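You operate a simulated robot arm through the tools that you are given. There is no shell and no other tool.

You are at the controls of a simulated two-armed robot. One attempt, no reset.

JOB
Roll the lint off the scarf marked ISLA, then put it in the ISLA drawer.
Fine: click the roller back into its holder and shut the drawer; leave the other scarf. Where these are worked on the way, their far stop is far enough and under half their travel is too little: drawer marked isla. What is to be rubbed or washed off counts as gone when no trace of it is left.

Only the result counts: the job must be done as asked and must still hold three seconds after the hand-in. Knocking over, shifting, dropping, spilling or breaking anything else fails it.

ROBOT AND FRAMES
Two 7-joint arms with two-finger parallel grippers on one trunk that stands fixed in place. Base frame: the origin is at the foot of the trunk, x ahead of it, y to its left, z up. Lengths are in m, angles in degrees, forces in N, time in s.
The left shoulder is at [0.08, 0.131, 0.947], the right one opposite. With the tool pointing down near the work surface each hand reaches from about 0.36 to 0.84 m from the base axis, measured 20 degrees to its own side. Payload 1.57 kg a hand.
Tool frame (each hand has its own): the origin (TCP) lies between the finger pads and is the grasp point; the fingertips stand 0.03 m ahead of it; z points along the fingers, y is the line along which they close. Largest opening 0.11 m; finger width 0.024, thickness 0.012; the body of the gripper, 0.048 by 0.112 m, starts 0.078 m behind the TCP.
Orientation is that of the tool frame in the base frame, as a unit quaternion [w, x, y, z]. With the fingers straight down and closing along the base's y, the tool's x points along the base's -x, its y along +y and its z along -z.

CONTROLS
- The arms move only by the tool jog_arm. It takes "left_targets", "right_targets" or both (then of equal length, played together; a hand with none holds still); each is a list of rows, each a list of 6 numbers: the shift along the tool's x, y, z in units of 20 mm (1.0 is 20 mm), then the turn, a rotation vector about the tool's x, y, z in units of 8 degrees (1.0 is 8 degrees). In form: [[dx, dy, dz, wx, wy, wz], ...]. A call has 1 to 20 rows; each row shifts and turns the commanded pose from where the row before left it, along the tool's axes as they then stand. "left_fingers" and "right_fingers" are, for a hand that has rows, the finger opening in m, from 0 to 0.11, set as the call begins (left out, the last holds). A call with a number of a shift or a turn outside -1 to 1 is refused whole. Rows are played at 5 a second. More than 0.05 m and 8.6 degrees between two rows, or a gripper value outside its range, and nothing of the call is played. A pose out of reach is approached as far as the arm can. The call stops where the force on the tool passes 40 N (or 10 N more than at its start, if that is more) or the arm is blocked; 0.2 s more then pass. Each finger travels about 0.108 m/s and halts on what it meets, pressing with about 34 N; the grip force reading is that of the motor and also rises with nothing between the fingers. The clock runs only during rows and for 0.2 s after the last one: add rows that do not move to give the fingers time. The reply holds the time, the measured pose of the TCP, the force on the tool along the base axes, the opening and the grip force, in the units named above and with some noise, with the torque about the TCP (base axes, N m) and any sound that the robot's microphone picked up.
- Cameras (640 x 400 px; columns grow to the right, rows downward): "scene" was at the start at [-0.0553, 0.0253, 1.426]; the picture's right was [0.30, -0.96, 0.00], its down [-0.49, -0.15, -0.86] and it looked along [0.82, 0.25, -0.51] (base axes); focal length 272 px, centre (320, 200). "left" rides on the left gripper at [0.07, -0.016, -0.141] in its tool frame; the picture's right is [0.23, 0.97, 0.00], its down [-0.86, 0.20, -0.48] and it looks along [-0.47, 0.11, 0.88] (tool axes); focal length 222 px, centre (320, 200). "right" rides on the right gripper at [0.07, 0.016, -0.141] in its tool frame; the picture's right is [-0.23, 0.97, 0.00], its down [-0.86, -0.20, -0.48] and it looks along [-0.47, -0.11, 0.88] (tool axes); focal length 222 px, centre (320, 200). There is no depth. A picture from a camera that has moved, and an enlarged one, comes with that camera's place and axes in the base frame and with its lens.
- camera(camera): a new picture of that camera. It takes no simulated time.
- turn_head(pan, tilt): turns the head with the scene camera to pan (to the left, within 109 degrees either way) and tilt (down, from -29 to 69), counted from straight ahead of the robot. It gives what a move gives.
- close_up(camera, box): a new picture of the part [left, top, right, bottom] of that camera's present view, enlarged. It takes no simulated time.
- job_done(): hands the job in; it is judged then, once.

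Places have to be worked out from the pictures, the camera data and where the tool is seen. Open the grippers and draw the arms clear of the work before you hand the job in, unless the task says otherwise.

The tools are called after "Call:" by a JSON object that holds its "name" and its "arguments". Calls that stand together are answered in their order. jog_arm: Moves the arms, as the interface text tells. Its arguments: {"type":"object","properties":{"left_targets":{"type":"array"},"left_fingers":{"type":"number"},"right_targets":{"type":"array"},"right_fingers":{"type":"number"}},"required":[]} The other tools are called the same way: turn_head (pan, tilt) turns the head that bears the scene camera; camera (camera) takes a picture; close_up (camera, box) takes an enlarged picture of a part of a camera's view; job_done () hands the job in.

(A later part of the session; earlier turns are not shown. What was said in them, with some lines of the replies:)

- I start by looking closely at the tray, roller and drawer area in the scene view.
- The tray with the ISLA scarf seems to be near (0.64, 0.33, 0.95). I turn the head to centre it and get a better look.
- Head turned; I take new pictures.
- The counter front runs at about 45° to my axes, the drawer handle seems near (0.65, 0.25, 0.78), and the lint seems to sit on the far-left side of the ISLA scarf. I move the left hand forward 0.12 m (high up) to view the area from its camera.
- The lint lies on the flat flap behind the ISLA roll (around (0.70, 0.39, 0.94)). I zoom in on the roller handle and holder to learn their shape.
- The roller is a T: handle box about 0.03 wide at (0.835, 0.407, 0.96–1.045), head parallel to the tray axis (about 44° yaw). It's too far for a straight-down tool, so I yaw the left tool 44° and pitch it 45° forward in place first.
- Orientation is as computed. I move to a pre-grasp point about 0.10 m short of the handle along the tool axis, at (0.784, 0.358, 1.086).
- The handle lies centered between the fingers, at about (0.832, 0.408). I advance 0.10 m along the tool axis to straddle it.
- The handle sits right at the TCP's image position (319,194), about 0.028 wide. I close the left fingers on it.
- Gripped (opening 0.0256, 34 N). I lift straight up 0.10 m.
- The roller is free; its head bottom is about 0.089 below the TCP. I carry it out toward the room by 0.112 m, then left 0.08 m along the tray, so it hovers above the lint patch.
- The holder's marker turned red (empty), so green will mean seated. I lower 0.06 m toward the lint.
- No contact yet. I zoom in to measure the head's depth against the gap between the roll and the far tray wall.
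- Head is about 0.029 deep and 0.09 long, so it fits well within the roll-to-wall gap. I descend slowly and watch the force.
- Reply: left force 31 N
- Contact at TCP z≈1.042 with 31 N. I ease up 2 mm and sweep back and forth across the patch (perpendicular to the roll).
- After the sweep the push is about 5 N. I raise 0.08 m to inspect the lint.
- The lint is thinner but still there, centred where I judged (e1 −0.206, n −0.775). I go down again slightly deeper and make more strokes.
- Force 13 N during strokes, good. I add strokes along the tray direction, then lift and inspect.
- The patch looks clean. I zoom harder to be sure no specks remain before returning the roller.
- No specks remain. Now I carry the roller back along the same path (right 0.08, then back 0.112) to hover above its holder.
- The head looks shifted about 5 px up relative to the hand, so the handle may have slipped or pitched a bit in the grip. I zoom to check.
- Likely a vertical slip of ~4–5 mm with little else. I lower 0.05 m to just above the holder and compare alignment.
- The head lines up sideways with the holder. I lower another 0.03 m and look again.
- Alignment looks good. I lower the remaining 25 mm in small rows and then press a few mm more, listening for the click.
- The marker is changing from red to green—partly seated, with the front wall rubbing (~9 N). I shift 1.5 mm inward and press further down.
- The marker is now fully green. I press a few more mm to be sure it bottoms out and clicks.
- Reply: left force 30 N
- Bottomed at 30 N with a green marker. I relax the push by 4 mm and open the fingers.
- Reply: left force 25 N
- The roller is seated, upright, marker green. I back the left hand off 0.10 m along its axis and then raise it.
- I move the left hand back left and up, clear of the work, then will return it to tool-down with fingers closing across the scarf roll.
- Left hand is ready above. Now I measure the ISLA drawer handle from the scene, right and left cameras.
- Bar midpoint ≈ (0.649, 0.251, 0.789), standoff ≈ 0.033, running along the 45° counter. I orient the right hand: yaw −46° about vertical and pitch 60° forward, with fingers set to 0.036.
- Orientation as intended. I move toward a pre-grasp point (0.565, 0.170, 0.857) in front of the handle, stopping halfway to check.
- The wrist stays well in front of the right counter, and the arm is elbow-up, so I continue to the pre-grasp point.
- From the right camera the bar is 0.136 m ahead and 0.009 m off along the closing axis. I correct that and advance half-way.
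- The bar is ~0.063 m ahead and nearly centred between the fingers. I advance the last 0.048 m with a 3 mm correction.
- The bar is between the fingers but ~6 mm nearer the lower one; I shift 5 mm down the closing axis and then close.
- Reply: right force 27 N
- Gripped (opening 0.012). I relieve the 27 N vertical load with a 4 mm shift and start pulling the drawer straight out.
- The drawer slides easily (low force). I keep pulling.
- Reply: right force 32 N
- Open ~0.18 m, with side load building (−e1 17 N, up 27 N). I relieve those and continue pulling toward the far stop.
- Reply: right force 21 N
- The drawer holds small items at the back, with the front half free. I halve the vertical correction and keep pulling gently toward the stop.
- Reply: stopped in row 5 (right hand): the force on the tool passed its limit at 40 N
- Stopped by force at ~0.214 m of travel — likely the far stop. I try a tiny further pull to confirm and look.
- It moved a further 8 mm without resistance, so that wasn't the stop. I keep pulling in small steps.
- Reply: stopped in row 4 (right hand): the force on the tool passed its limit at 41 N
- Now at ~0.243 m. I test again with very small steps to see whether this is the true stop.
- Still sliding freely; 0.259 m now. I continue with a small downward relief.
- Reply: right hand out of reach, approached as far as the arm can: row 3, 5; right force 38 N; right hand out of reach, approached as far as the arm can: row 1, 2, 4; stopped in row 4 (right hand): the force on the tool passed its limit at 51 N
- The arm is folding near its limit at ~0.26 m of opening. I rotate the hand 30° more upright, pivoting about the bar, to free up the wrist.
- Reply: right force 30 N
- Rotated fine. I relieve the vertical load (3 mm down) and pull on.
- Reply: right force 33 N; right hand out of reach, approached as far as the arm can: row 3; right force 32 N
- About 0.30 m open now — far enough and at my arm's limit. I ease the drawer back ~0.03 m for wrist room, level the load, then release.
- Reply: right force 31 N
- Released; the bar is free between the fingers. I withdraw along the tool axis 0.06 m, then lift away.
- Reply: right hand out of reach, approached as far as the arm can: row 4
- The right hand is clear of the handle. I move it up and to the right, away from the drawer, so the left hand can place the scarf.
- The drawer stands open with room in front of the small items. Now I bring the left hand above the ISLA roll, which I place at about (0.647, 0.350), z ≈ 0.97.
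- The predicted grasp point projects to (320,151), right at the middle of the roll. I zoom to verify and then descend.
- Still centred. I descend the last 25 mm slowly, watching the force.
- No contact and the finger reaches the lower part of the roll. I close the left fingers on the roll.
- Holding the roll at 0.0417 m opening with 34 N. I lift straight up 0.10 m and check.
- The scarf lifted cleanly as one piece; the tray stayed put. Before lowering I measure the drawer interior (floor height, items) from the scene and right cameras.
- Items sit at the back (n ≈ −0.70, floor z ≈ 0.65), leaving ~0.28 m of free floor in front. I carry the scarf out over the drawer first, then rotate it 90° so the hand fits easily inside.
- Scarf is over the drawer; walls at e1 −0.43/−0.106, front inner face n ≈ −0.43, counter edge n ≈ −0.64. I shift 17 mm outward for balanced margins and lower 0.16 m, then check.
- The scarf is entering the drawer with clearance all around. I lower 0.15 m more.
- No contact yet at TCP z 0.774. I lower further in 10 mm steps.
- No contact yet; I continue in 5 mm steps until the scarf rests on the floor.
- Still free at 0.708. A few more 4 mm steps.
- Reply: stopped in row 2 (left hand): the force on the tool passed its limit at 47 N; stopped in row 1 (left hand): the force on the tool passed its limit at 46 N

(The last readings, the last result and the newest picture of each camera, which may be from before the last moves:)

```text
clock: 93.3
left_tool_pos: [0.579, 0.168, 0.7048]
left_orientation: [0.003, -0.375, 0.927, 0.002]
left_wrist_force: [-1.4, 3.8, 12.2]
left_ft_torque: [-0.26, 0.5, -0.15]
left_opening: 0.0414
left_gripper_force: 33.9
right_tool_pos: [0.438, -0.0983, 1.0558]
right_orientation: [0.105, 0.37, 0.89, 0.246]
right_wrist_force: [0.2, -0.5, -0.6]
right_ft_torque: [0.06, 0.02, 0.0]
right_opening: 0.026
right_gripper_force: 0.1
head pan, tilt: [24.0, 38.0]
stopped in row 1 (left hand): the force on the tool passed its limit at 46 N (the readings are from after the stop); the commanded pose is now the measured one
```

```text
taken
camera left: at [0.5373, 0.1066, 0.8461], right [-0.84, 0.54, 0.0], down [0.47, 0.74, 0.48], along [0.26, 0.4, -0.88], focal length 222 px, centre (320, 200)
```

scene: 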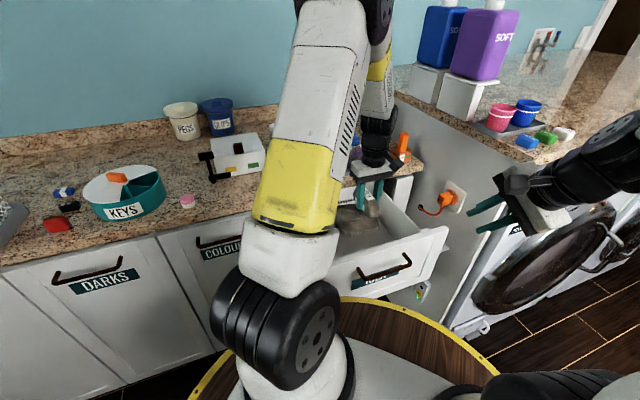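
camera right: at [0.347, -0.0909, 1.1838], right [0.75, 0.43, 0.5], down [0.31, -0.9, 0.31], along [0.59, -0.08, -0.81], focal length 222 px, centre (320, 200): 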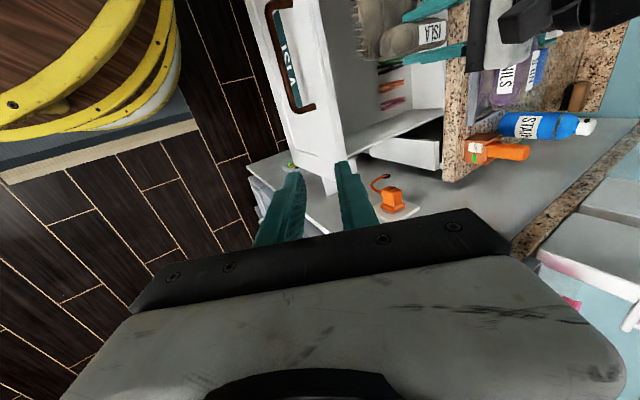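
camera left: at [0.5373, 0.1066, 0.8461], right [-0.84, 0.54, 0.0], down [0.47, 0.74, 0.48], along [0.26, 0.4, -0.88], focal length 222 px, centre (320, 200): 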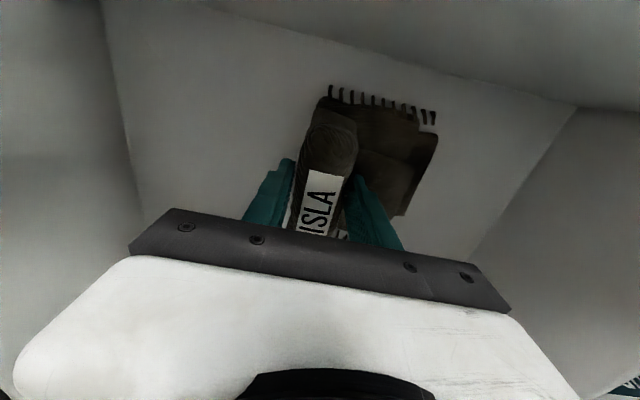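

Contact at TCP z≈0.705. I check whether it's the scarf on the floor or the hand touching the drawer rim.

Call:
{"name": "close_up", "arguments": {"camera": "scene", "box": [320, 170, 420, 270]}}

Call:
{"name": "close_up", "arguments": {"camera": "right", "box": [300, 0, 460, 120]}}

```text
4.00 times, centred on (370, 220) of scene
camera zoom: at [-0.0631, 0.0337, 1.4147], right [0.41, -0.91, 0.0], down [-0.56, -0.25, -0.79], along [0.72, 0.32, -0.62], focal length 1088 px, centre (120, 120)
```

zoom: 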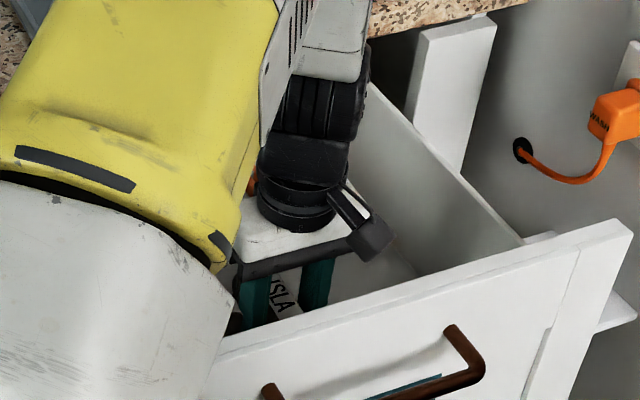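

```text
3.33 times, centred on (380, 60) of right
camera zoom: at [0.3466, -0.0909, 1.1838], right [0.75, 0.43, 0.5], down [0.31, -0.9, 0.31], along [0.59, -0.08, -0.81], focal length 740 px, centre (120, 667)
```

zoom: 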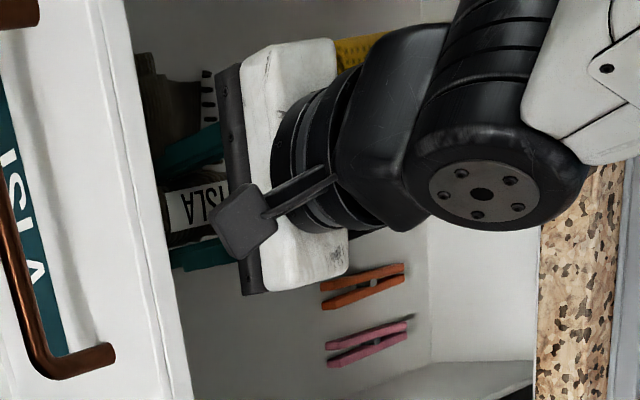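

The scarf is resting on the drawer floor (matches floor z≈0.65) and the hand isn't touching the rim. I release the scarf.

Call:
{"name": "jog_arm", "arguments": {"left_targets": [[0, 0, 0, 0, 0, 0], [0, 0, 0, 0, 0, 0], [0, 0, 0, 0, 0, 0], [0, 0, 0, 0, 0, 0]], "left_fingers": 0.08}}

Call:
{"name": "jog_arm", "arguments": {"left_targets": [[0, 0, -0.5, 0, 0, 0], [0, 0, -0.5, 0, 0, 0], [0, 0, -0.5, 0, 0, 0], [0, 0, -0.5, 0, 0, 0], [0, 0, -0.5, 0, 0, 0], [0, 0, -0.5, 0, 0, 0]]}}

Call:
{"name": "camera", "arguments": {"camera": "left"}}

```text
clock: 94.3
left_tool_pos: [0.5791, 0.1653, 0.7038]
left_orientation: [0.002, -0.376, 0.927, 0.0]
left_wrist_force: [-0.9, 1.0, -0.3]
left_ft_torque: [0.04, -0.01, -0.03]
left_opening: 0.0803
left_gripper_force: 0.0
right_tool_pos: [0.4376, -0.0986, 1.0561]
right_orientation: [0.104, 0.37, 0.889, 0.247]
right_wrist_force: [0.0, -0.7, 0.3]
right_ft_torque: [-0.01, 0.0, 0.01]
right_opening: 0.0259
right_gripper_force: 0.0
head pan, tilt: [24.0, 38.0]
```

```text
clock: 95.7
left_tool_pos: [0.5766, 0.1668, 0.766]
left_orientation: [0.002, -0.375, 0.927, 0.0]
left_wrist_force: [-0.9, -0.6, 0.2]
left_ft_torque: [0.02, -0.01, 0.02]
left_opening: 0.0799
left_gripper_force: 0.1
right_tool_pos: [0.4372, -0.0998, 1.0562]
right_orientation: [0.105, 0.37, 0.89, 0.246]
right_wrist_force: [-0.6, -0.7, 0.2]
right_ft_torque: [0.01, 0.01, -0.06]
right_opening: 0.0259
right_gripper_force: 0.1
head pan, tilt: [24.0, 38.0]
```

```text
taken
camera left: at [0.5357, 0.1064, 0.906], right [-0.84, 0.54, 0.0], down [0.47, 0.74, 0.48], along [0.26, 0.4, -0.88], focal length 222 px, centre (320, 200)
```

left: 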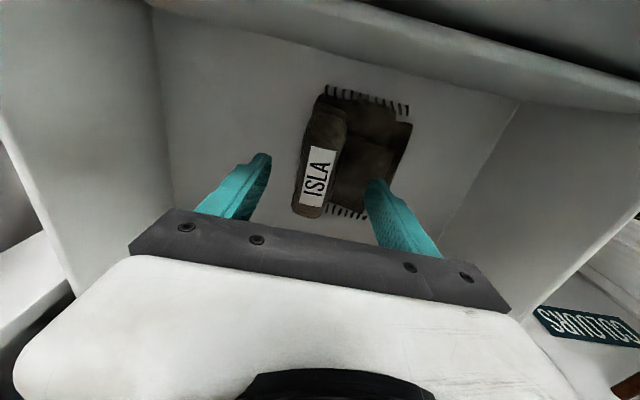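

The scarf rests on the drawer floor. I raise the left hand straight out of the drawer, well above the counter.

Call:
{"name": "jog_arm", "arguments": {"left_targets": [[0, 0, -1, 0, 0, 0], [0, 0, -1, 0, 0, 0], [0, 0, -1, 0, 0, 0], [0, 0, -1, 0, 0, 0], [0, 0, -1, 0, 0, 0], [0, 0, -1, 0, 0, 0], [0, 0, -1, 0, 0, 0], [0, 0, -1, 0, 0, 0], [0, 0, -1, 0, 0, 0], [0, 0, -1, 0, 0, 0], [0, 0, -1, 0, 0, 0], [0, 0, -1, 0, 0, 0], [0, 0, -1, 0, 0, 0], [0, 0, -1, 0, 0, 0], [0, 0, -1, 0, 0, 0], [0, 0, -1, 0, 0, 0], [0, 0, -1, 0, 0, 0]]}}

Call:
{"name": "camera", "arguments": {"camera": "left"}}

Call:
{"name": "camera", "arguments": {"camera": "right"}}

Call:
{"name": "camera", "arguments": {"camera": "scene"}}

```text
clock: 99.3
left_tool_pos: [0.5762, 0.1637, 1.1046]
left_orientation: [0.003, -0.376, 0.927, -0.001]
left_wrist_force: [-0.7, -0.2, 0.7]
left_ft_torque: [0.0, 0.0, 0.02]
left_opening: 0.0799
left_gripper_force: 0.0
right_tool_pos: [0.4379, -0.099, 1.0556]
right_orientation: [0.104, 0.37, 0.89, 0.247]
right_wrist_force: [-0.3, 0.2, 0.0]
right_ft_torque: [-0.01, -0.02, 0.01]
right_opening: 0.026
right_gripper_force: 0.0
head pan, tilt: [24.0, 38.0]
```

```text
taken
camera left: at [0.535, 0.1042, 1.2449], right [-0.84, 0.54, 0.0], down [0.47, 0.74, 0.48], along [0.26, 0.4, -0.88], focal length 222 px, centre (320, 200)
```

left: 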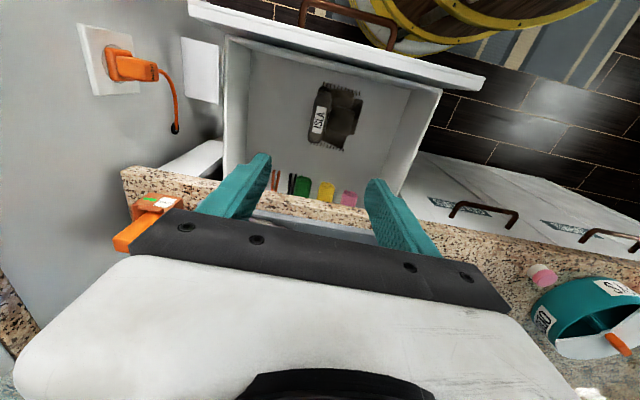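

```text
taken
camera right: at [0.3471, -0.0909, 1.1837], right [0.75, 0.43, 0.5], down [0.31, -0.9, 0.31], along [0.59, -0.08, -0.81], focal length 222 px, centre (320, 200)
```

right: 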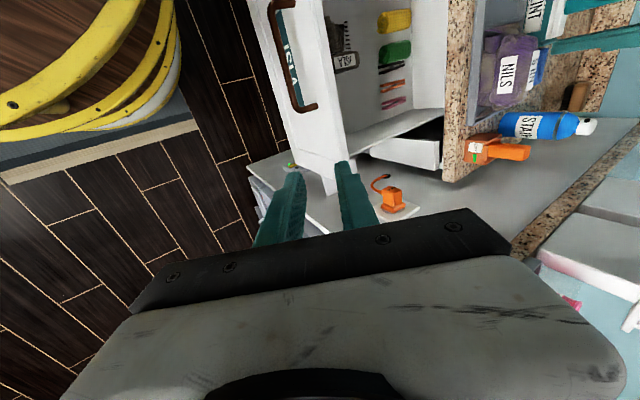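

```text
taken
```

scene: 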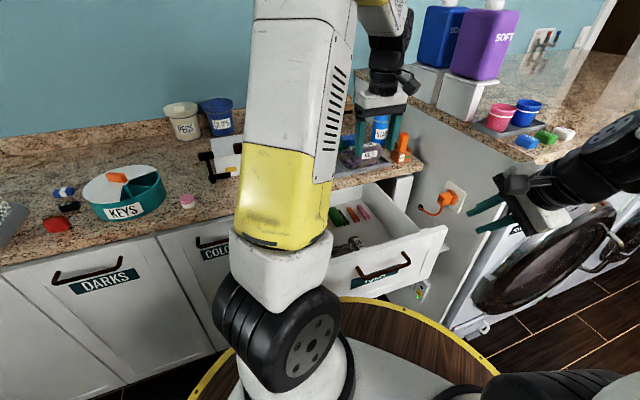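

The scarf lies in the drawer. I check it closely, then move the left hand up and away to the left before closing the drawer.

Call:
{"name": "close_up", "arguments": {"camera": "left", "box": [220, 60, 440, 210]}}

Call:
{"name": "jog_arm", "arguments": {"left_targets": [[0, 0, -1, 0, 0, 0], [0, 0, -1, 0, 0, 0], [0, 0, -1, 0, 0, 0], [-0.8, 0.968, -0.5, 0, 0, 0], [-0.8, 0.968, -0.5, 0, 0, 0], [-0.8, 0.968, -0.5, 0, 0, 0], [-0.8, 0.968, -0.5, 0, 0, 0], [-0.8, 0.968, -0.5, 0, 0, 0], [-0.8, 0.968, -0.5, 0, 0, 0], [-0.8, 0.968, -0.5, 0, 0, 0], [-0.8, 0.968, -0.5, 0, 0, 0], [-0.8, 0.968, -0.5, 0, 0, 0], [-0.8, 0.968, -0.5, 0, 0, 0]]}}

Call:
{"name": "camera", "arguments": {"camera": "scene"}}

Call:
{"name": "camera", "arguments": {"camera": "left"}}

```text
2.67 times, centred on (330, 135) of left
camera zoom: at [0.535, 0.1042, 1.2449], right [-0.84, 0.54, 0.0], down [0.47, 0.74, 0.48], along [0.26, 0.4, -0.88], focal length 592 px, centre (293, 373)
```

zoom: 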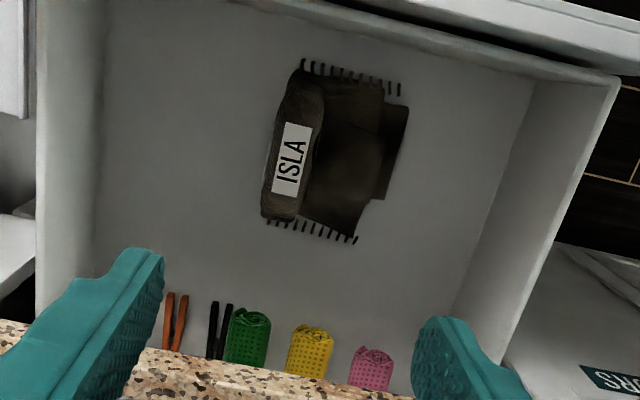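

```text
clock: 102.1
left_tool_pos: [0.5554, 0.4152, 1.2649]
left_orientation: [0.003, -0.375, 0.927, 0.0]
left_wrist_force: [0.8, -0.2, 0.1]
left_ft_torque: [-0.03, 0.0, -0.03]
left_opening: 0.0799
left_gripper_force: 0.1
right_tool_pos: [0.4375, -0.0983, 1.0554]
right_orientation: [0.104, 0.369, 0.89, 0.247]
right_wrist_force: [0.0, 0.8, 0.5]
right_ft_torque: [0.02, 0.03, -0.01]
right_opening: 0.0262
right_gripper_force: 0.0
head pan, tilt: [24.0, 38.0]
```

```text
taken
```

scene: 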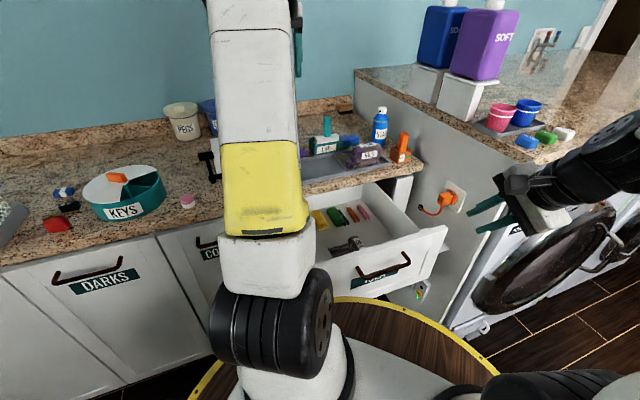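

```text
taken
camera left: at [0.5144, 0.356, 1.4052], right [-0.84, 0.54, 0.0], down [0.47, 0.74, 0.48], along [0.26, 0.4, -0.88], focal length 222 px, centre (320, 200)
```

left: 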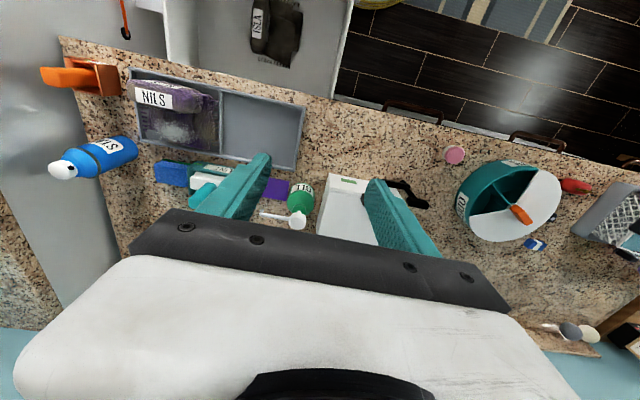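

Everything looks undisturbed: roller in holder, NILS scarf untouched. Now I close the right fingers, pitch to ~50°, and bring the tip in front of the drawer face above its handle.

Call:
{"name": "jog_arm", "arguments": {"right_targets": [[0, 0, 0, -0.833, 0, 0], [0, 0, 0, -0.833, 0, 0], [0, 0, 0, -0.833, 0, 0], [0.515, -0.376, 0.941, 0, 0, 0], [0.515, -0.376, 0.941, 0, 0, 0], [0.515, -0.376, 0.941, 0, 0, 0], [0.515, -0.376, 0.941, 0, 0, 0], [0.515, -0.376, 0.941, 0, 0, 0], [0.515, -0.376, 0.941, 0, 0, 0], [0.515, -0.376, 0.941, 0, 0, 0], [0.515, -0.376, 0.941, 0, 0, 0]], "right_fingers": 0.0}}

Call:
{"name": "camera", "arguments": {"camera": "right"}}

Call:
{"name": "close_up", "arguments": {"camera": "scene", "box": [300, 170, 480, 310]}}

```text
clock: 104.5
left_tool_pos: [0.5554, 0.4167, 1.2655]
left_orientation: [0.003, -0.376, 0.927, 0.0]
left_wrist_force: [-1.0, 0.4, -0.9]
left_ft_torque: [0.01, 0.01, 0.0]
left_opening: 0.0801
left_gripper_force: 0.0
right_tool_pos: [0.5028, 0.0004, 0.9407]
right_orientation: [0.166, 0.345, 0.834, 0.397]
right_wrist_force: [-0.3, -0.2, -0.2]
right_ft_torque: [0.02, -0.07, 0.02]
right_opening: 0.0
right_gripper_force: 21.0
right hand out of reach, approached as far as the arm can: row 2, 3, 4, 5, 6, 7, 8, 9
head pan, tilt: [24.0, 38.0]
```

```text
taken
camera right: at [0.383, -0.0199, 1.0407], right [0.59, 0.27, 0.76], down [0.25, -0.96, 0.15], along [0.77, 0.1, -0.64], focal length 222 px, centre (320, 200)
```

right: 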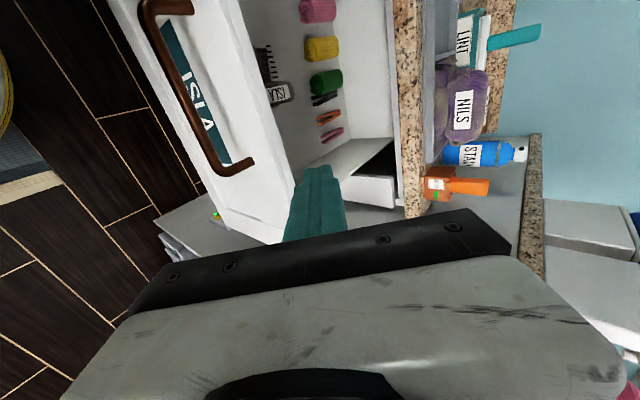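

```text
2.86 times, centred on (390, 240) of scene
camera zoom: at [-0.0627, 0.0336, 1.4147], right [0.41, -0.91, 0.0], down [-0.56, -0.25, -0.79], along [0.72, 0.32, -0.62], focal length 777 px, centre (120, 86)
```

zoom: 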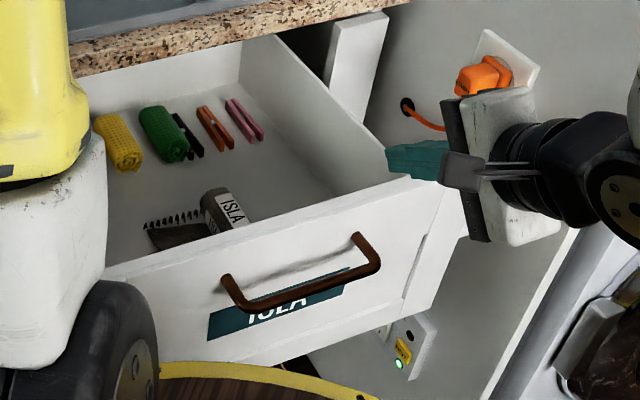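

The 50° pitch is out of reach this close to the body. I back out along the same path and return to the 30° pitch, which I know reaches the handle here.

Call:
{"name": "jog_arm", "arguments": {"right_targets": [[-0.515, 0.376, -0.941, 0, 0, 0], [-0.515, 0.376, -0.941, 0, 0, 0], [-0.515, 0.376, -0.941, 0, 0, 0], [-0.515, 0.376, -0.941, 0, 0, 0], [-0.515, 0.376, -0.941, 0, 0, 0], [-0.515, 0.376, -0.941, 0, 0, 0], [-0.515, 0.376, -0.941, 0, 0, 0], [-0.515, 0.376, -0.941, 0, 0, 0], [0, 0, 0, 0.833, 0, 0], [0, 0, 0, 0.833, 0, 0], [0, 0, 0, 0.833, 0, 0]], "right_fingers": 0.03}}

Call:
{"name": "camera", "arguments": {"camera": "scene"}}

Call:
{"name": "camera", "arguments": {"camera": "right"}}

```text
clock: 106.9
left_tool_pos: [0.5558, 0.4154, 1.2643]
left_orientation: [0.001, -0.375, 0.927, 0.0]
left_wrist_force: [-0.9, -0.2, 0.6]
left_ft_torque: [0.02, -0.03, 0.04]
left_opening: 0.08
left_gripper_force: 0.1
right_tool_pos: [0.5047, -0.1137, 1.0812]
right_orientation: [0.105, 0.369, 0.89, 0.247]
right_wrist_force: [-0.6, -1.3, 0.0]
right_ft_torque: [0.03, -0.02, 0.01]
right_opening: 0.0301
right_gripper_force: 0.0
head pan, tilt: [24.0, 38.0]
```

```text
taken
```

scene: 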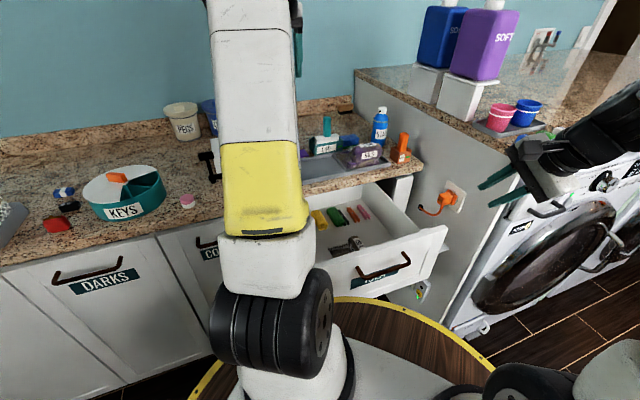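

```text
taken
camera right: at [0.4126, -0.1056, 1.2094], right [0.75, 0.43, 0.5], down [0.31, -0.9, 0.31], along [0.59, -0.08, -0.81], focal length 222 px, centre (320, 200)
```

right: 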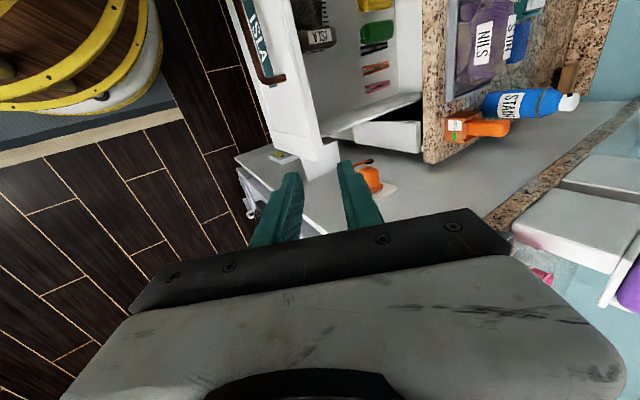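

Back at 30° pitch at (0.505, −0.114, 1.081). I go to a point above the handle's grip spot, (0.435, 0.022, 0.946).

Call:
{"name": "jog_arm", "arguments": {"right_targets": [[0.91, -0.186, 0.872, 0, 0, 0], [0.91, -0.186, 0.872, 0, 0, 0], [0.91, -0.186, 0.872, 0, 0, 0], [0.91, -0.186, 0.872, 0, 0, 0], [0.91, -0.186, 0.872, 0, 0, 0], [0.91, -0.186, 0.872, 0, 0, 0], [0.91, -0.186, 0.872, 0, 0, 0], [0.91, -0.186, 0.872, 0, 0, 0], [0, 0, 0, 0, 0, 0]]}}

Call:
{"name": "camera", "arguments": {"camera": "right"}}

Call:
{"name": "camera", "arguments": {"camera": "scene"}}

```text
clock: 108.9
left_tool_pos: [0.5564, 0.4155, 1.2649]
left_orientation: [0.002, -0.375, 0.927, 0.001]
left_wrist_force: [-1.2, -0.1, -0.2]
left_ft_torque: [-0.06, -0.05, 0.02]
left_opening: 0.0798
left_gripper_force: 0.0
right_tool_pos: [0.4384, 0.0223, 0.9442]
right_orientation: [0.104, 0.37, 0.89, 0.246]
right_wrist_force: [0.0, -0.1, 0.3]
right_ft_torque: [-0.04, -0.04, 0.02]
right_opening: 0.0296
right_gripper_force: 0.1
right hand out of reach, approached as far as the arm can: row 8
head pan, tilt: [24.0, 38.0]
```

```text
taken
camera right: at [0.3471, 0.0303, 1.0737], right [0.75, 0.43, 0.5], down [0.31, -0.9, 0.31], along [0.58, -0.08, -0.81], focal length 222 px, centre (320, 200)
```

right: 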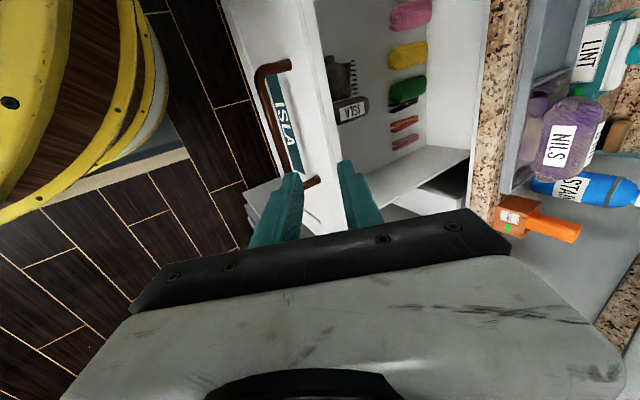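

```text
taken
```

scene: 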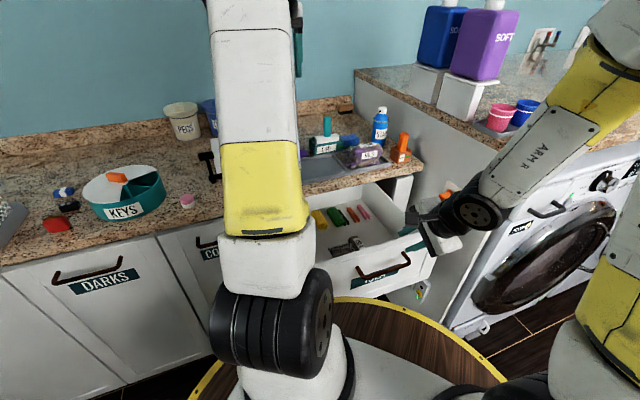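

The bar is 0.161 m ahead and 0.0525 off along −y of the tool; a straight-down move of ~0.11 m gets me to a pre-grasp just above it.

Call:
{"name": "jog_arm", "arguments": {"right_targets": [[0.12, -0.525, 0.96, 0, 0, 0], [0.12, -0.525, 0.96, 0, 0, 0], [0.12, -0.525, 0.96, 0, 0, 0], [0.12, -0.525, 0.96, 0, 0, 0], [0.12, -0.525, 0.96, 0, 0, 0], [0, 0, 0, 0, 0, 0]]}}

Call:
{"name": "camera", "arguments": {"camera": "right"}}

```text
clock: 110.3
left_tool_pos: [0.5562, 0.415, 1.2645]
left_orientation: [0.002, -0.375, 0.927, 0.0]
left_wrist_force: [-0.7, 0.8, 0.1]
left_ft_torque: [-0.03, 0.01, 0.02]
left_opening: 0.0802
left_gripper_force: 0.1
right_tool_pos: [0.4365, 0.0357, 0.8381]
right_orientation: [0.106, 0.37, 0.89, 0.247]
right_wrist_force: [-0.3, 0.6, 0.0]
right_ft_torque: [0.0, 0.0, -0.02]
right_opening: 0.0302
right_gripper_force: 0.0
right hand out of reach, approached as far as the arm can: row 1
head pan, tilt: [24.0, 38.0]
```

```text
taken
camera right: at [0.3458, 0.043, 0.9655], right [0.75, 0.43, 0.5], down [0.31, -0.9, 0.31], along [0.59, -0.08, -0.81], focal length 222 px, centre (320, 200)
```

right: 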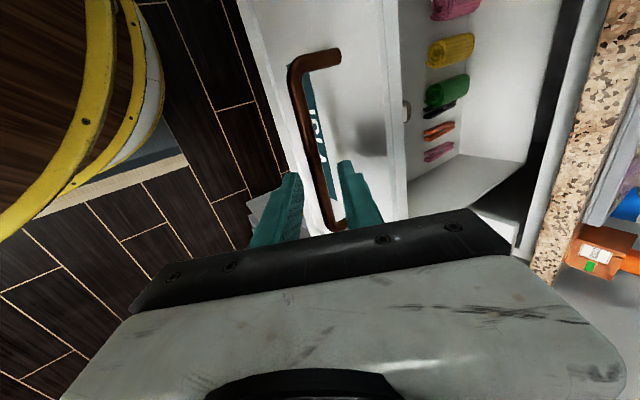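

The bar is 0.051 m ahead and centred within 3 mm. I advance 0.036 m and close on it.

Call:
{"name": "jog_arm", "arguments": {"right_targets": [[0.1, -0.05, 0.6, 0, 0, 0], [0.1, -0.05, 0.6, 0, 0, 0], [0.1, -0.05, 0.6, 0, 0, 0], [0, 0, 0, 0, 0, 0]]}}

Call:
{"name": "camera", "arguments": {"camera": "right"}}

```text
clock: 111.3
left_tool_pos: [0.5547, 0.4157, 1.2645]
left_orientation: [0.002, -0.376, 0.926, 0.0]
left_wrist_force: [-0.5, -0.1, -0.7]
left_ft_torque: [0.01, -0.02, 0.02]
left_opening: 0.08
left_gripper_force: 0.0
right_tool_pos: [0.4433, 0.0512, 0.805]
right_orientation: [0.105, 0.369, 0.89, 0.246]
right_wrist_force: [-0.4, -0.6, 0.5]
right_ft_torque: [0.01, 0.0, -0.01]
right_opening: 0.0301
right_gripper_force: 0.1
head pan, tilt: [24.0, 38.0]
```

```text
taken
camera right: at [0.3529, 0.0594, 0.933], right [0.75, 0.43, 0.5], down [0.31, -0.9, 0.31], along [0.59, -0.08, -0.81], focal length 222 px, centre (320, 200)
```

right: 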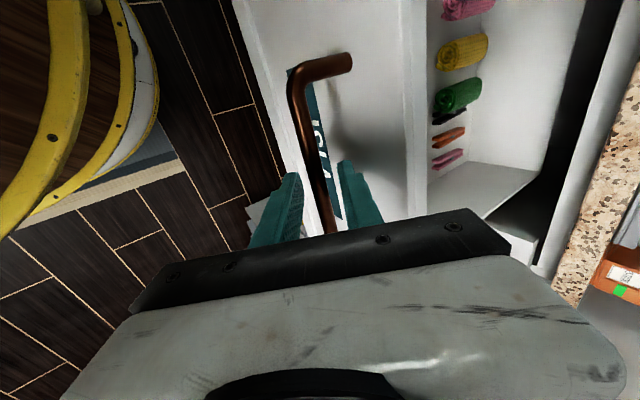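

The bar lies between the fingers. I close them.

Call:
{"name": "jog_arm", "arguments": {"right_targets": [[0, 0, 0, 0, 0, 0], [0, 0, 0, 0, 0, 0], [0, 0, 0, 0, 0, 0]], "right_fingers": 0.0}}

```text
clock: 112.1
left_tool_pos: [0.5552, 0.4161, 1.2635]
left_orientation: [0.002, -0.375, 0.927, -0.001]
left_wrist_force: [-0.1, 0.0, -0.7]
left_ft_torque: [0.0, -0.03, -0.03]
left_opening: 0.0801
left_gripper_force: 0.0
right_tool_pos: [0.4438, 0.0518, 0.8052]
right_orientation: [0.106, 0.37, 0.889, 0.248]
right_wrist_force: [2.0, 0.4, 4.8]
right_ft_torque: [-0.15, -0.18, 0.62]
right_opening: 0.0121
right_gripper_force: 28.6
head pan, tilt: [24.0, 38.0]
```

Gripped with little side force. I push the drawer in 0.10 m.

Call:
{"name": "jog_arm", "arguments": {"right_targets": [[0, 0.43, 0.257, 0, 0, 0], [0, 0.857, 0.515, 0, 0, 0], [0, 0.857, 0.515, 0, 0, 0], [0, 0.857, 0.515, 0, 0, 0], [0, 0.857, 0.515, 0, 0, 0], [0, 0.43, 0.257, 0, 0, 0]]}}

```text
clock: 113.5
left_tool_pos: [0.5554, 0.4158, 1.2644]
left_orientation: [0.002, -0.375, 0.927, -0.001]
left_wrist_force: [0.2, -0.3, 0.0]
left_ft_torque: [-0.02, 0.04, 0.02]
left_opening: 0.08
left_gripper_force: 0.0
right_tool_pos: [0.5153, 0.1225, 0.8052]
right_orientation: [0.105, 0.37, 0.889, 0.248]
right_wrist_force: [-0.3, 2.6, -2.0]
right_ft_torque: [-0.51, -0.55, 0.35]
right_opening: 0.0117
right_gripper_force: 29.1
head pan, tilt: [24.0, 38.0]
```

Moving freely. Now I rotate the hand back to the 60° pitch, pivoting about the bar, so it clears the counter edge at the end.

Call:
{"name": "jog_arm", "arguments": {"right_targets": [[0, -0.078, 0, -0.73, 0, 0], [0, -0.078, 0, -0.73, 0, 0], [0, -0.078, 0, -0.73, 0, 0], [0, -0.078, 0, -0.73, 0, 0], [0, -0.078, 0, -0.73, 0, 0], [0, 0, 0, 0, 0, 0]]}}

Call:
{"name": "camera", "arguments": {"camera": "scene"}}

```text
clock: 114.9
left_tool_pos: [0.5555, 0.4156, 1.2649]
left_orientation: [0.003, -0.375, 0.927, 0.001]
left_wrist_force: [0.2, 0.4, -0.7]
left_ft_torque: [0.02, 0.04, -0.01]
left_opening: 0.0801
left_gripper_force: 0.1
right_tool_pos: [0.5109, 0.1196, 0.8015]
right_orientation: [0.196, 0.331, 0.798, 0.464]
right_wrist_force: [2.4, -1.1, 14.4]
right_ft_torque: [0.17, -0.06, 0.39]
right_opening: 0.0118
right_gripper_force: 29.0
head pan, tilt: [24.0, 38.0]
```

```text
taken
```

scene: 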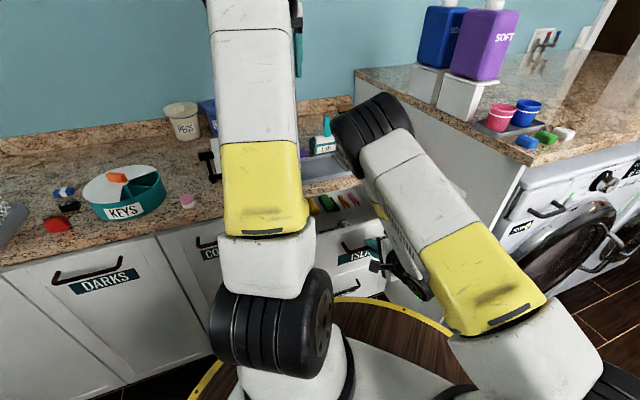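

Good. I continue pushing with the 60° pitch, 0.15 m first, then slowly to the stop.

Call:
{"name": "jog_arm", "arguments": {"right_targets": [[0, 0.1, 0, 0, 0, 0], [0, 0.5, 0.866, 0, 0, 0], [0, 0.5, 0.866, 0, 0, 0], [0, 0.5, 0.866, 0, 0, 0], [0, 0.5, 0.866, 0, 0, 0], [0, 0.5, 0.866, 0, 0, 0], [0, 0.5, 0.866, 0, 0, 0], [0, 0.5, 0.866, 0, 0, 0]]}}

Call:
{"name": "jog_arm", "arguments": {"right_targets": [[0, 0.125, 0.2165, 0, 0, 0], [0, 0.125, 0.2165, 0, 0, 0], [0, 0.125, 0.2165, 0, 0, 0], [0, 0.125, 0.2165, 0, 0, 0]]}}

```text
clock: 116.7
left_tool_pos: [0.5557, 0.4164, 1.2639]
left_orientation: [0.002, -0.375, 0.927, 0.0]
left_wrist_force: [-0.6, 0.2, 0.2]
left_ft_torque: [0.04, -0.01, 0.03]
left_opening: 0.0802
left_gripper_force: 0.0
right_tool_pos: [0.6116, 0.2171, 0.8009]
right_orientation: [0.194, 0.331, 0.799, 0.462]
right_wrist_force: [-1.9, 2.3, -15.7]
right_ft_torque: [-0.33, -0.19, -0.35]
right_opening: 0.0116
right_gripper_force: 29.2
head pan, tilt: [24.0, 38.0]
```

```text
clock: 117.7
left_tool_pos: [0.5568, 0.4168, 1.2641]
left_orientation: [0.002, -0.375, 0.927, 0.0]
left_wrist_force: [0.0, -0.5, -0.2]
left_ft_torque: [-0.03, 0.01, 0.02]
left_opening: 0.0801
left_gripper_force: 0.0
right_tool_pos: [0.6237, 0.2312, 0.8011]
right_orientation: [0.193, 0.331, 0.799, 0.463]
right_wrist_force: [-6.4, 5.0, -25.1]
right_ft_torque: [-0.37, -0.14, -0.36]
right_opening: 0.0119
right_gripper_force: 29.8
head pan, tilt: [24.0, 38.0]
```

About 18 mm left to the closed position. I relieve the vertical load and push on in 4 mm steps until the stop.

Call:
{"name": "jog_arm", "arguments": {"right_targets": [[0.1, -0.13, 0.075, 0, 0, 0], [0, 0.1, 0.173, 0, 0, 0], [0, 0.1, 0.173, 0, 0, 0], [0, 0.1, 0.173, 0, 0, 0]]}}

Call:
{"name": "jog_arm", "arguments": {"right_targets": [[0, 0.1, 0.173, 0, 0, 0], [0, 0.1, 0.173, 0, 0, 0], [0, 0.1, 0.173, 0, 0, 0]]}}

Call:
{"name": "camera", "arguments": {"camera": "right"}}

```text
clock: 118.7
left_tool_pos: [0.556, 0.4156, 1.2649]
left_orientation: [0.002, -0.375, 0.927, -0.001]
left_wrist_force: [0.3, 0.2, -0.7]
left_ft_torque: [-0.02, 0.01, 0.04]
left_opening: 0.08
left_gripper_force: 0.0
right_tool_pos: [0.6328, 0.2393, 0.8011]
right_orientation: [0.196, 0.332, 0.798, 0.463]
right_wrist_force: [2.3, -0.7, -2.5]
right_ft_torque: [-0.43, -0.52, -0.73]
right_opening: 0.0117
right_gripper_force: 29.4
head pan, tilt: [24.0, 38.0]
```

```text
clock: 119.5
left_tool_pos: [0.5542, 0.4153, 1.2662]
left_orientation: [0.003, -0.375, 0.927, 0.0]
left_wrist_force: [-0.3, -0.3, 0.1]
left_ft_torque: [0.01, 0.0, 0.0]
left_opening: 0.0799
left_gripper_force: 0.1
right_tool_pos: [0.6377, 0.246, 0.8005]
right_orientation: [0.195, 0.333, 0.799, 0.462]
right_wrist_force: [-11.4, -20.8, 13.5]
right_ft_torque: [-0.15, -0.16, 0.09]
right_opening: 0.0118
right_gripper_force: 29.3
head pan, tilt: [24.0, 38.0]
```

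```text
taken
camera right: at [0.5084, 0.2159, 0.8828], right [0.5, 0.18, 0.85], down [0.24, -0.97, 0.07], along [0.83, 0.16, -0.53], focal length 222 px, centre (320, 200)
```

right: 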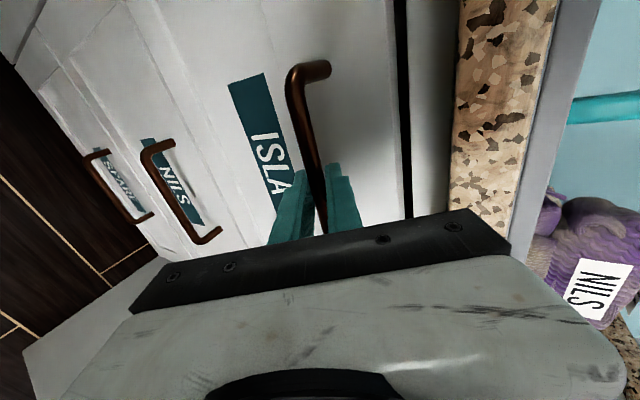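

The drawer is at its closed stop (24 N resistance, same pose as at the start). I release the handle and back straight off.

Call:
{"name": "jog_arm", "arguments": {"right_targets": [[0, 0, 0, 0, 0, 0], [0, 0, 0, 0, 0, 0], [0, 0, 0, 0, 0, 0]], "right_fingers": 0.034}}

Call:
{"name": "jog_arm", "arguments": {"right_targets": [[0, 0, -0.5, 0, 0, 0], [0, 0, -0.5, 0, 0, 0], [0, 0, -1, 0, 0, 0], [0, 0, -1, 0, 0, 0], [0, 0, -1, 0, 0, 0], [0, 0, -1, 0, 0, 0]]}}

Call:
{"name": "camera", "arguments": {"camera": "right"}}

Call:
{"name": "camera", "arguments": {"camera": "scene"}}

```text
clock: 120.3
left_tool_pos: [0.5553, 0.4163, 1.2641]
left_orientation: [0.002, -0.376, 0.927, -0.001]
left_wrist_force: [0.8, -0.7, -0.6]
left_ft_torque: [0.0, 0.0, 0.01]
left_opening: 0.0801
left_gripper_force: 0.1
right_tool_pos: [0.6392, 0.2501, 0.7992]
right_orientation: [0.195, 0.331, 0.799, 0.463]
right_wrist_force: [-0.7, 0.2, -0.5]
right_ft_torque: [-0.03, -0.02, -0.01]
right_opening: 0.034
right_gripper_force: 0.1
head pan, tilt: [24.0, 38.0]
```

```text
clock: 121.7
left_tool_pos: [0.556, 0.417, 1.2644]
left_orientation: [0.002, -0.375, 0.927, 0.0]
left_wrist_force: [0.1, -0.8, -0.7]
left_ft_torque: [-0.02, 0.01, -0.02]
left_opening: 0.08
left_gripper_force: 0.0
right_tool_pos: [0.5788, 0.1893, 0.8494]
right_orientation: [0.194, 0.332, 0.799, 0.463]
right_wrist_force: [0.0, 0.3, 0.2]
right_ft_torque: [-0.02, 0.0, -0.01]
right_opening: 0.0342
right_gripper_force: 0.1
head pan, tilt: [24.0, 38.0]
```

```text
taken
camera right: at [0.4479, 0.1568, 0.9326], right [0.5, 0.18, 0.85], down [0.24, -0.97, 0.07], along [0.83, 0.17, -0.53], focal length 222 px, centre (320, 200)
```

right: 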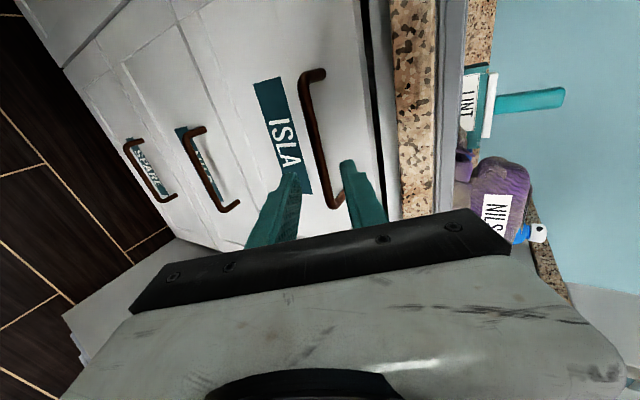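

```text
taken
```

scene: 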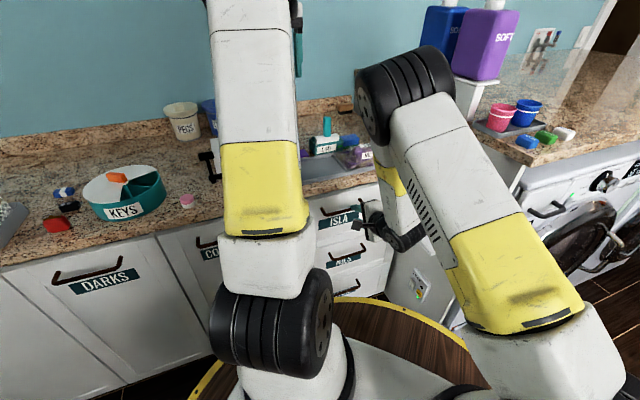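

The drawer looks closed. I withdraw the right arm up and back to its start area, then verify everything.

Call:
{"name": "jog_arm", "arguments": {"right_targets": [[-0.3, 0.65, -1, 0, 0, 0], [-0.3, 0.65, -1, 0, 0, 0], [-0.3, 0.65, -1, 0, 0, 0], [-0.3, 0.65, -1, 0, 0, 0], [-0.3, 0.65, -1, 0, 0, 0], [-0.3, 0.65, -1, 0, 0, 0], [-0.3, 0.65, -1, 0, 0, 0], [-0.3, 0.65, -1, 0, 0, 0], [-0.3, 0.65, -1, 0, 0, 0], [-0.3, 0.65, -1, 0, 0, 0], [-0.3, 0.65, -1, 0, 0, 0], [-0.3, 0.65, -1, 0, 0, 0], [-0.3, 0.65, -1, 0, 0, 0], [-0.3, 0.65, -1, 0, 0, 0], [-0.3, 0.65, -1, 0, 0, 0], [-0.3, 0.65, -1, 0, 0, 0], [-0.3, 0.65, -1, 0, 0, 0], [-0.3, 0.65, -1, 0, 0, 0]], "right_fingers": 0.1}}

Call:
{"name": "camera", "arguments": {"camera": "scene"}}

Call:
{"name": "close_up", "arguments": {"camera": "scene", "box": [290, 100, 430, 200]}}

Call:
{"name": "close_up", "arguments": {"camera": "scene", "box": [290, 160, 430, 300]}}

Call:
{"name": "camera", "arguments": {"camera": "left"}}

```text
clock: 125.5
left_tool_pos: [0.5554, 0.4158, 1.2642]
left_orientation: [0.002, -0.375, 0.927, -0.001]
left_wrist_force: [-0.2, 0.6, -0.5]
left_ft_torque: [0.0, 0.0, 0.03]
left_opening: 0.0799
left_gripper_force: 0.0
right_tool_pos: [0.513, -0.025, 1.2301]
right_orientation: [0.195, 0.33, 0.799, 0.462]
right_wrist_force: [0.3, 0.4, 0.1]
right_ft_torque: [0.01, 0.01, 0.01]
right_opening: 0.1001
right_gripper_force: 0.1
head pan, tilt: [24.0, 38.0]
```

```text
taken
```

scene: 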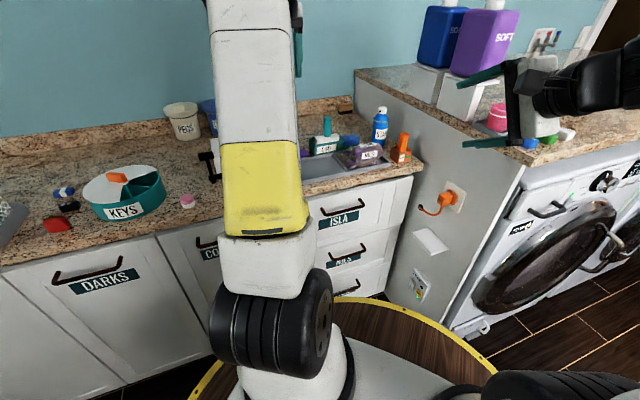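

```text
4.00 times, centred on (360, 150) of scene
camera zoom: at [-0.0625, 0.0338, 1.4148], right [0.41, -0.91, 0.0], down [-0.56, -0.25, -0.79], along [0.72, 0.32, -0.62], focal length 1088 px, centre (160, 400)
```

zoom: 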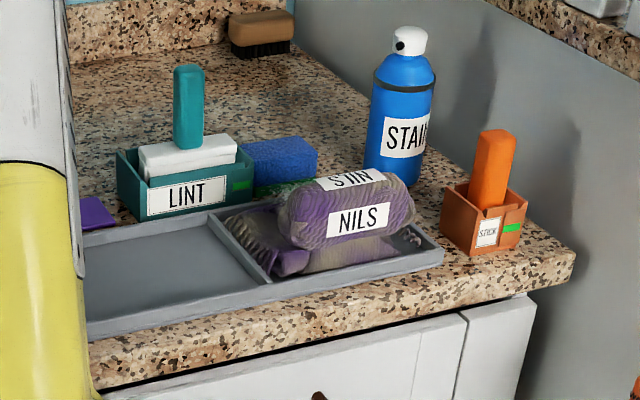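

```text
2.86 times, centred on (360, 230) of scene
camera zoom: at [-0.0625, 0.0338, 1.4148], right [0.41, -0.91, 0.0], down [-0.56, -0.25, -0.79], along [0.72, 0.32, -0.62], focal length 777 px, centre (206, 114)
```

zoom: 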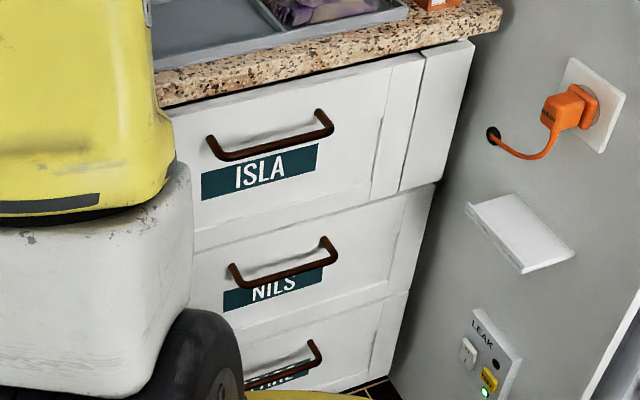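

```text
taken
camera left: at [0.5145, 0.356, 1.405], right [-0.84, 0.54, 0.0], down [0.47, 0.74, 0.48], along [0.26, 0.4, -0.88], focal length 222 px, centre (320, 200)
```

left: 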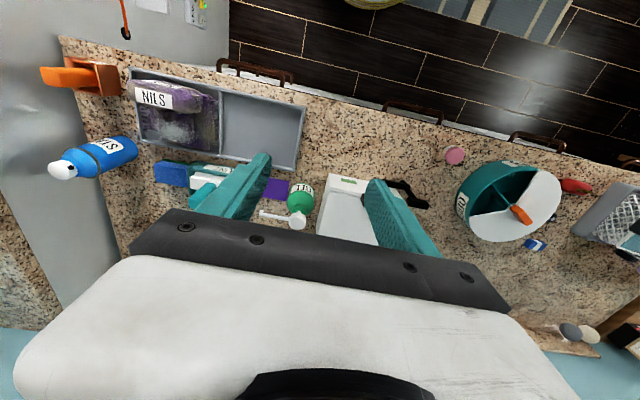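

All checks pass: the scarf is clean and in the closed ISLA drawer. The roller is seated with a green marker, the NILS scarf and other items are undisturbed, and both hands are open and clear. I hand the job in.

Call:
{"name": "job_done", "arguments": {}}

```text
The job is handed in.
```

I rolled the lint off the ISLA scarf, put the scarf in the ISLA drawer and closed it, then handed the job in.

- **Scarf:** after two passes with the roller, close-up pictures showed no specks left. I laid it flat at the front of the drawer, clear of the small items at the back.
- **Roller:** it is back in its holder, pressed down to the stop. The marker on the holder went from red to fully green. The microphone picked up no click, so the green marker is my evidence that it seated.
- **Drawer:** I pulled it out about 0.30 m without reaching its far stop, because my arm ran out of room. From the drawer's depth I judged that to be well over half its travel. It is now pushed back to the closed stop.
- **Everything else:** the NILS scarf still has its lint, and nothing else on the counter appears to have moved. Both hands are open and clear.
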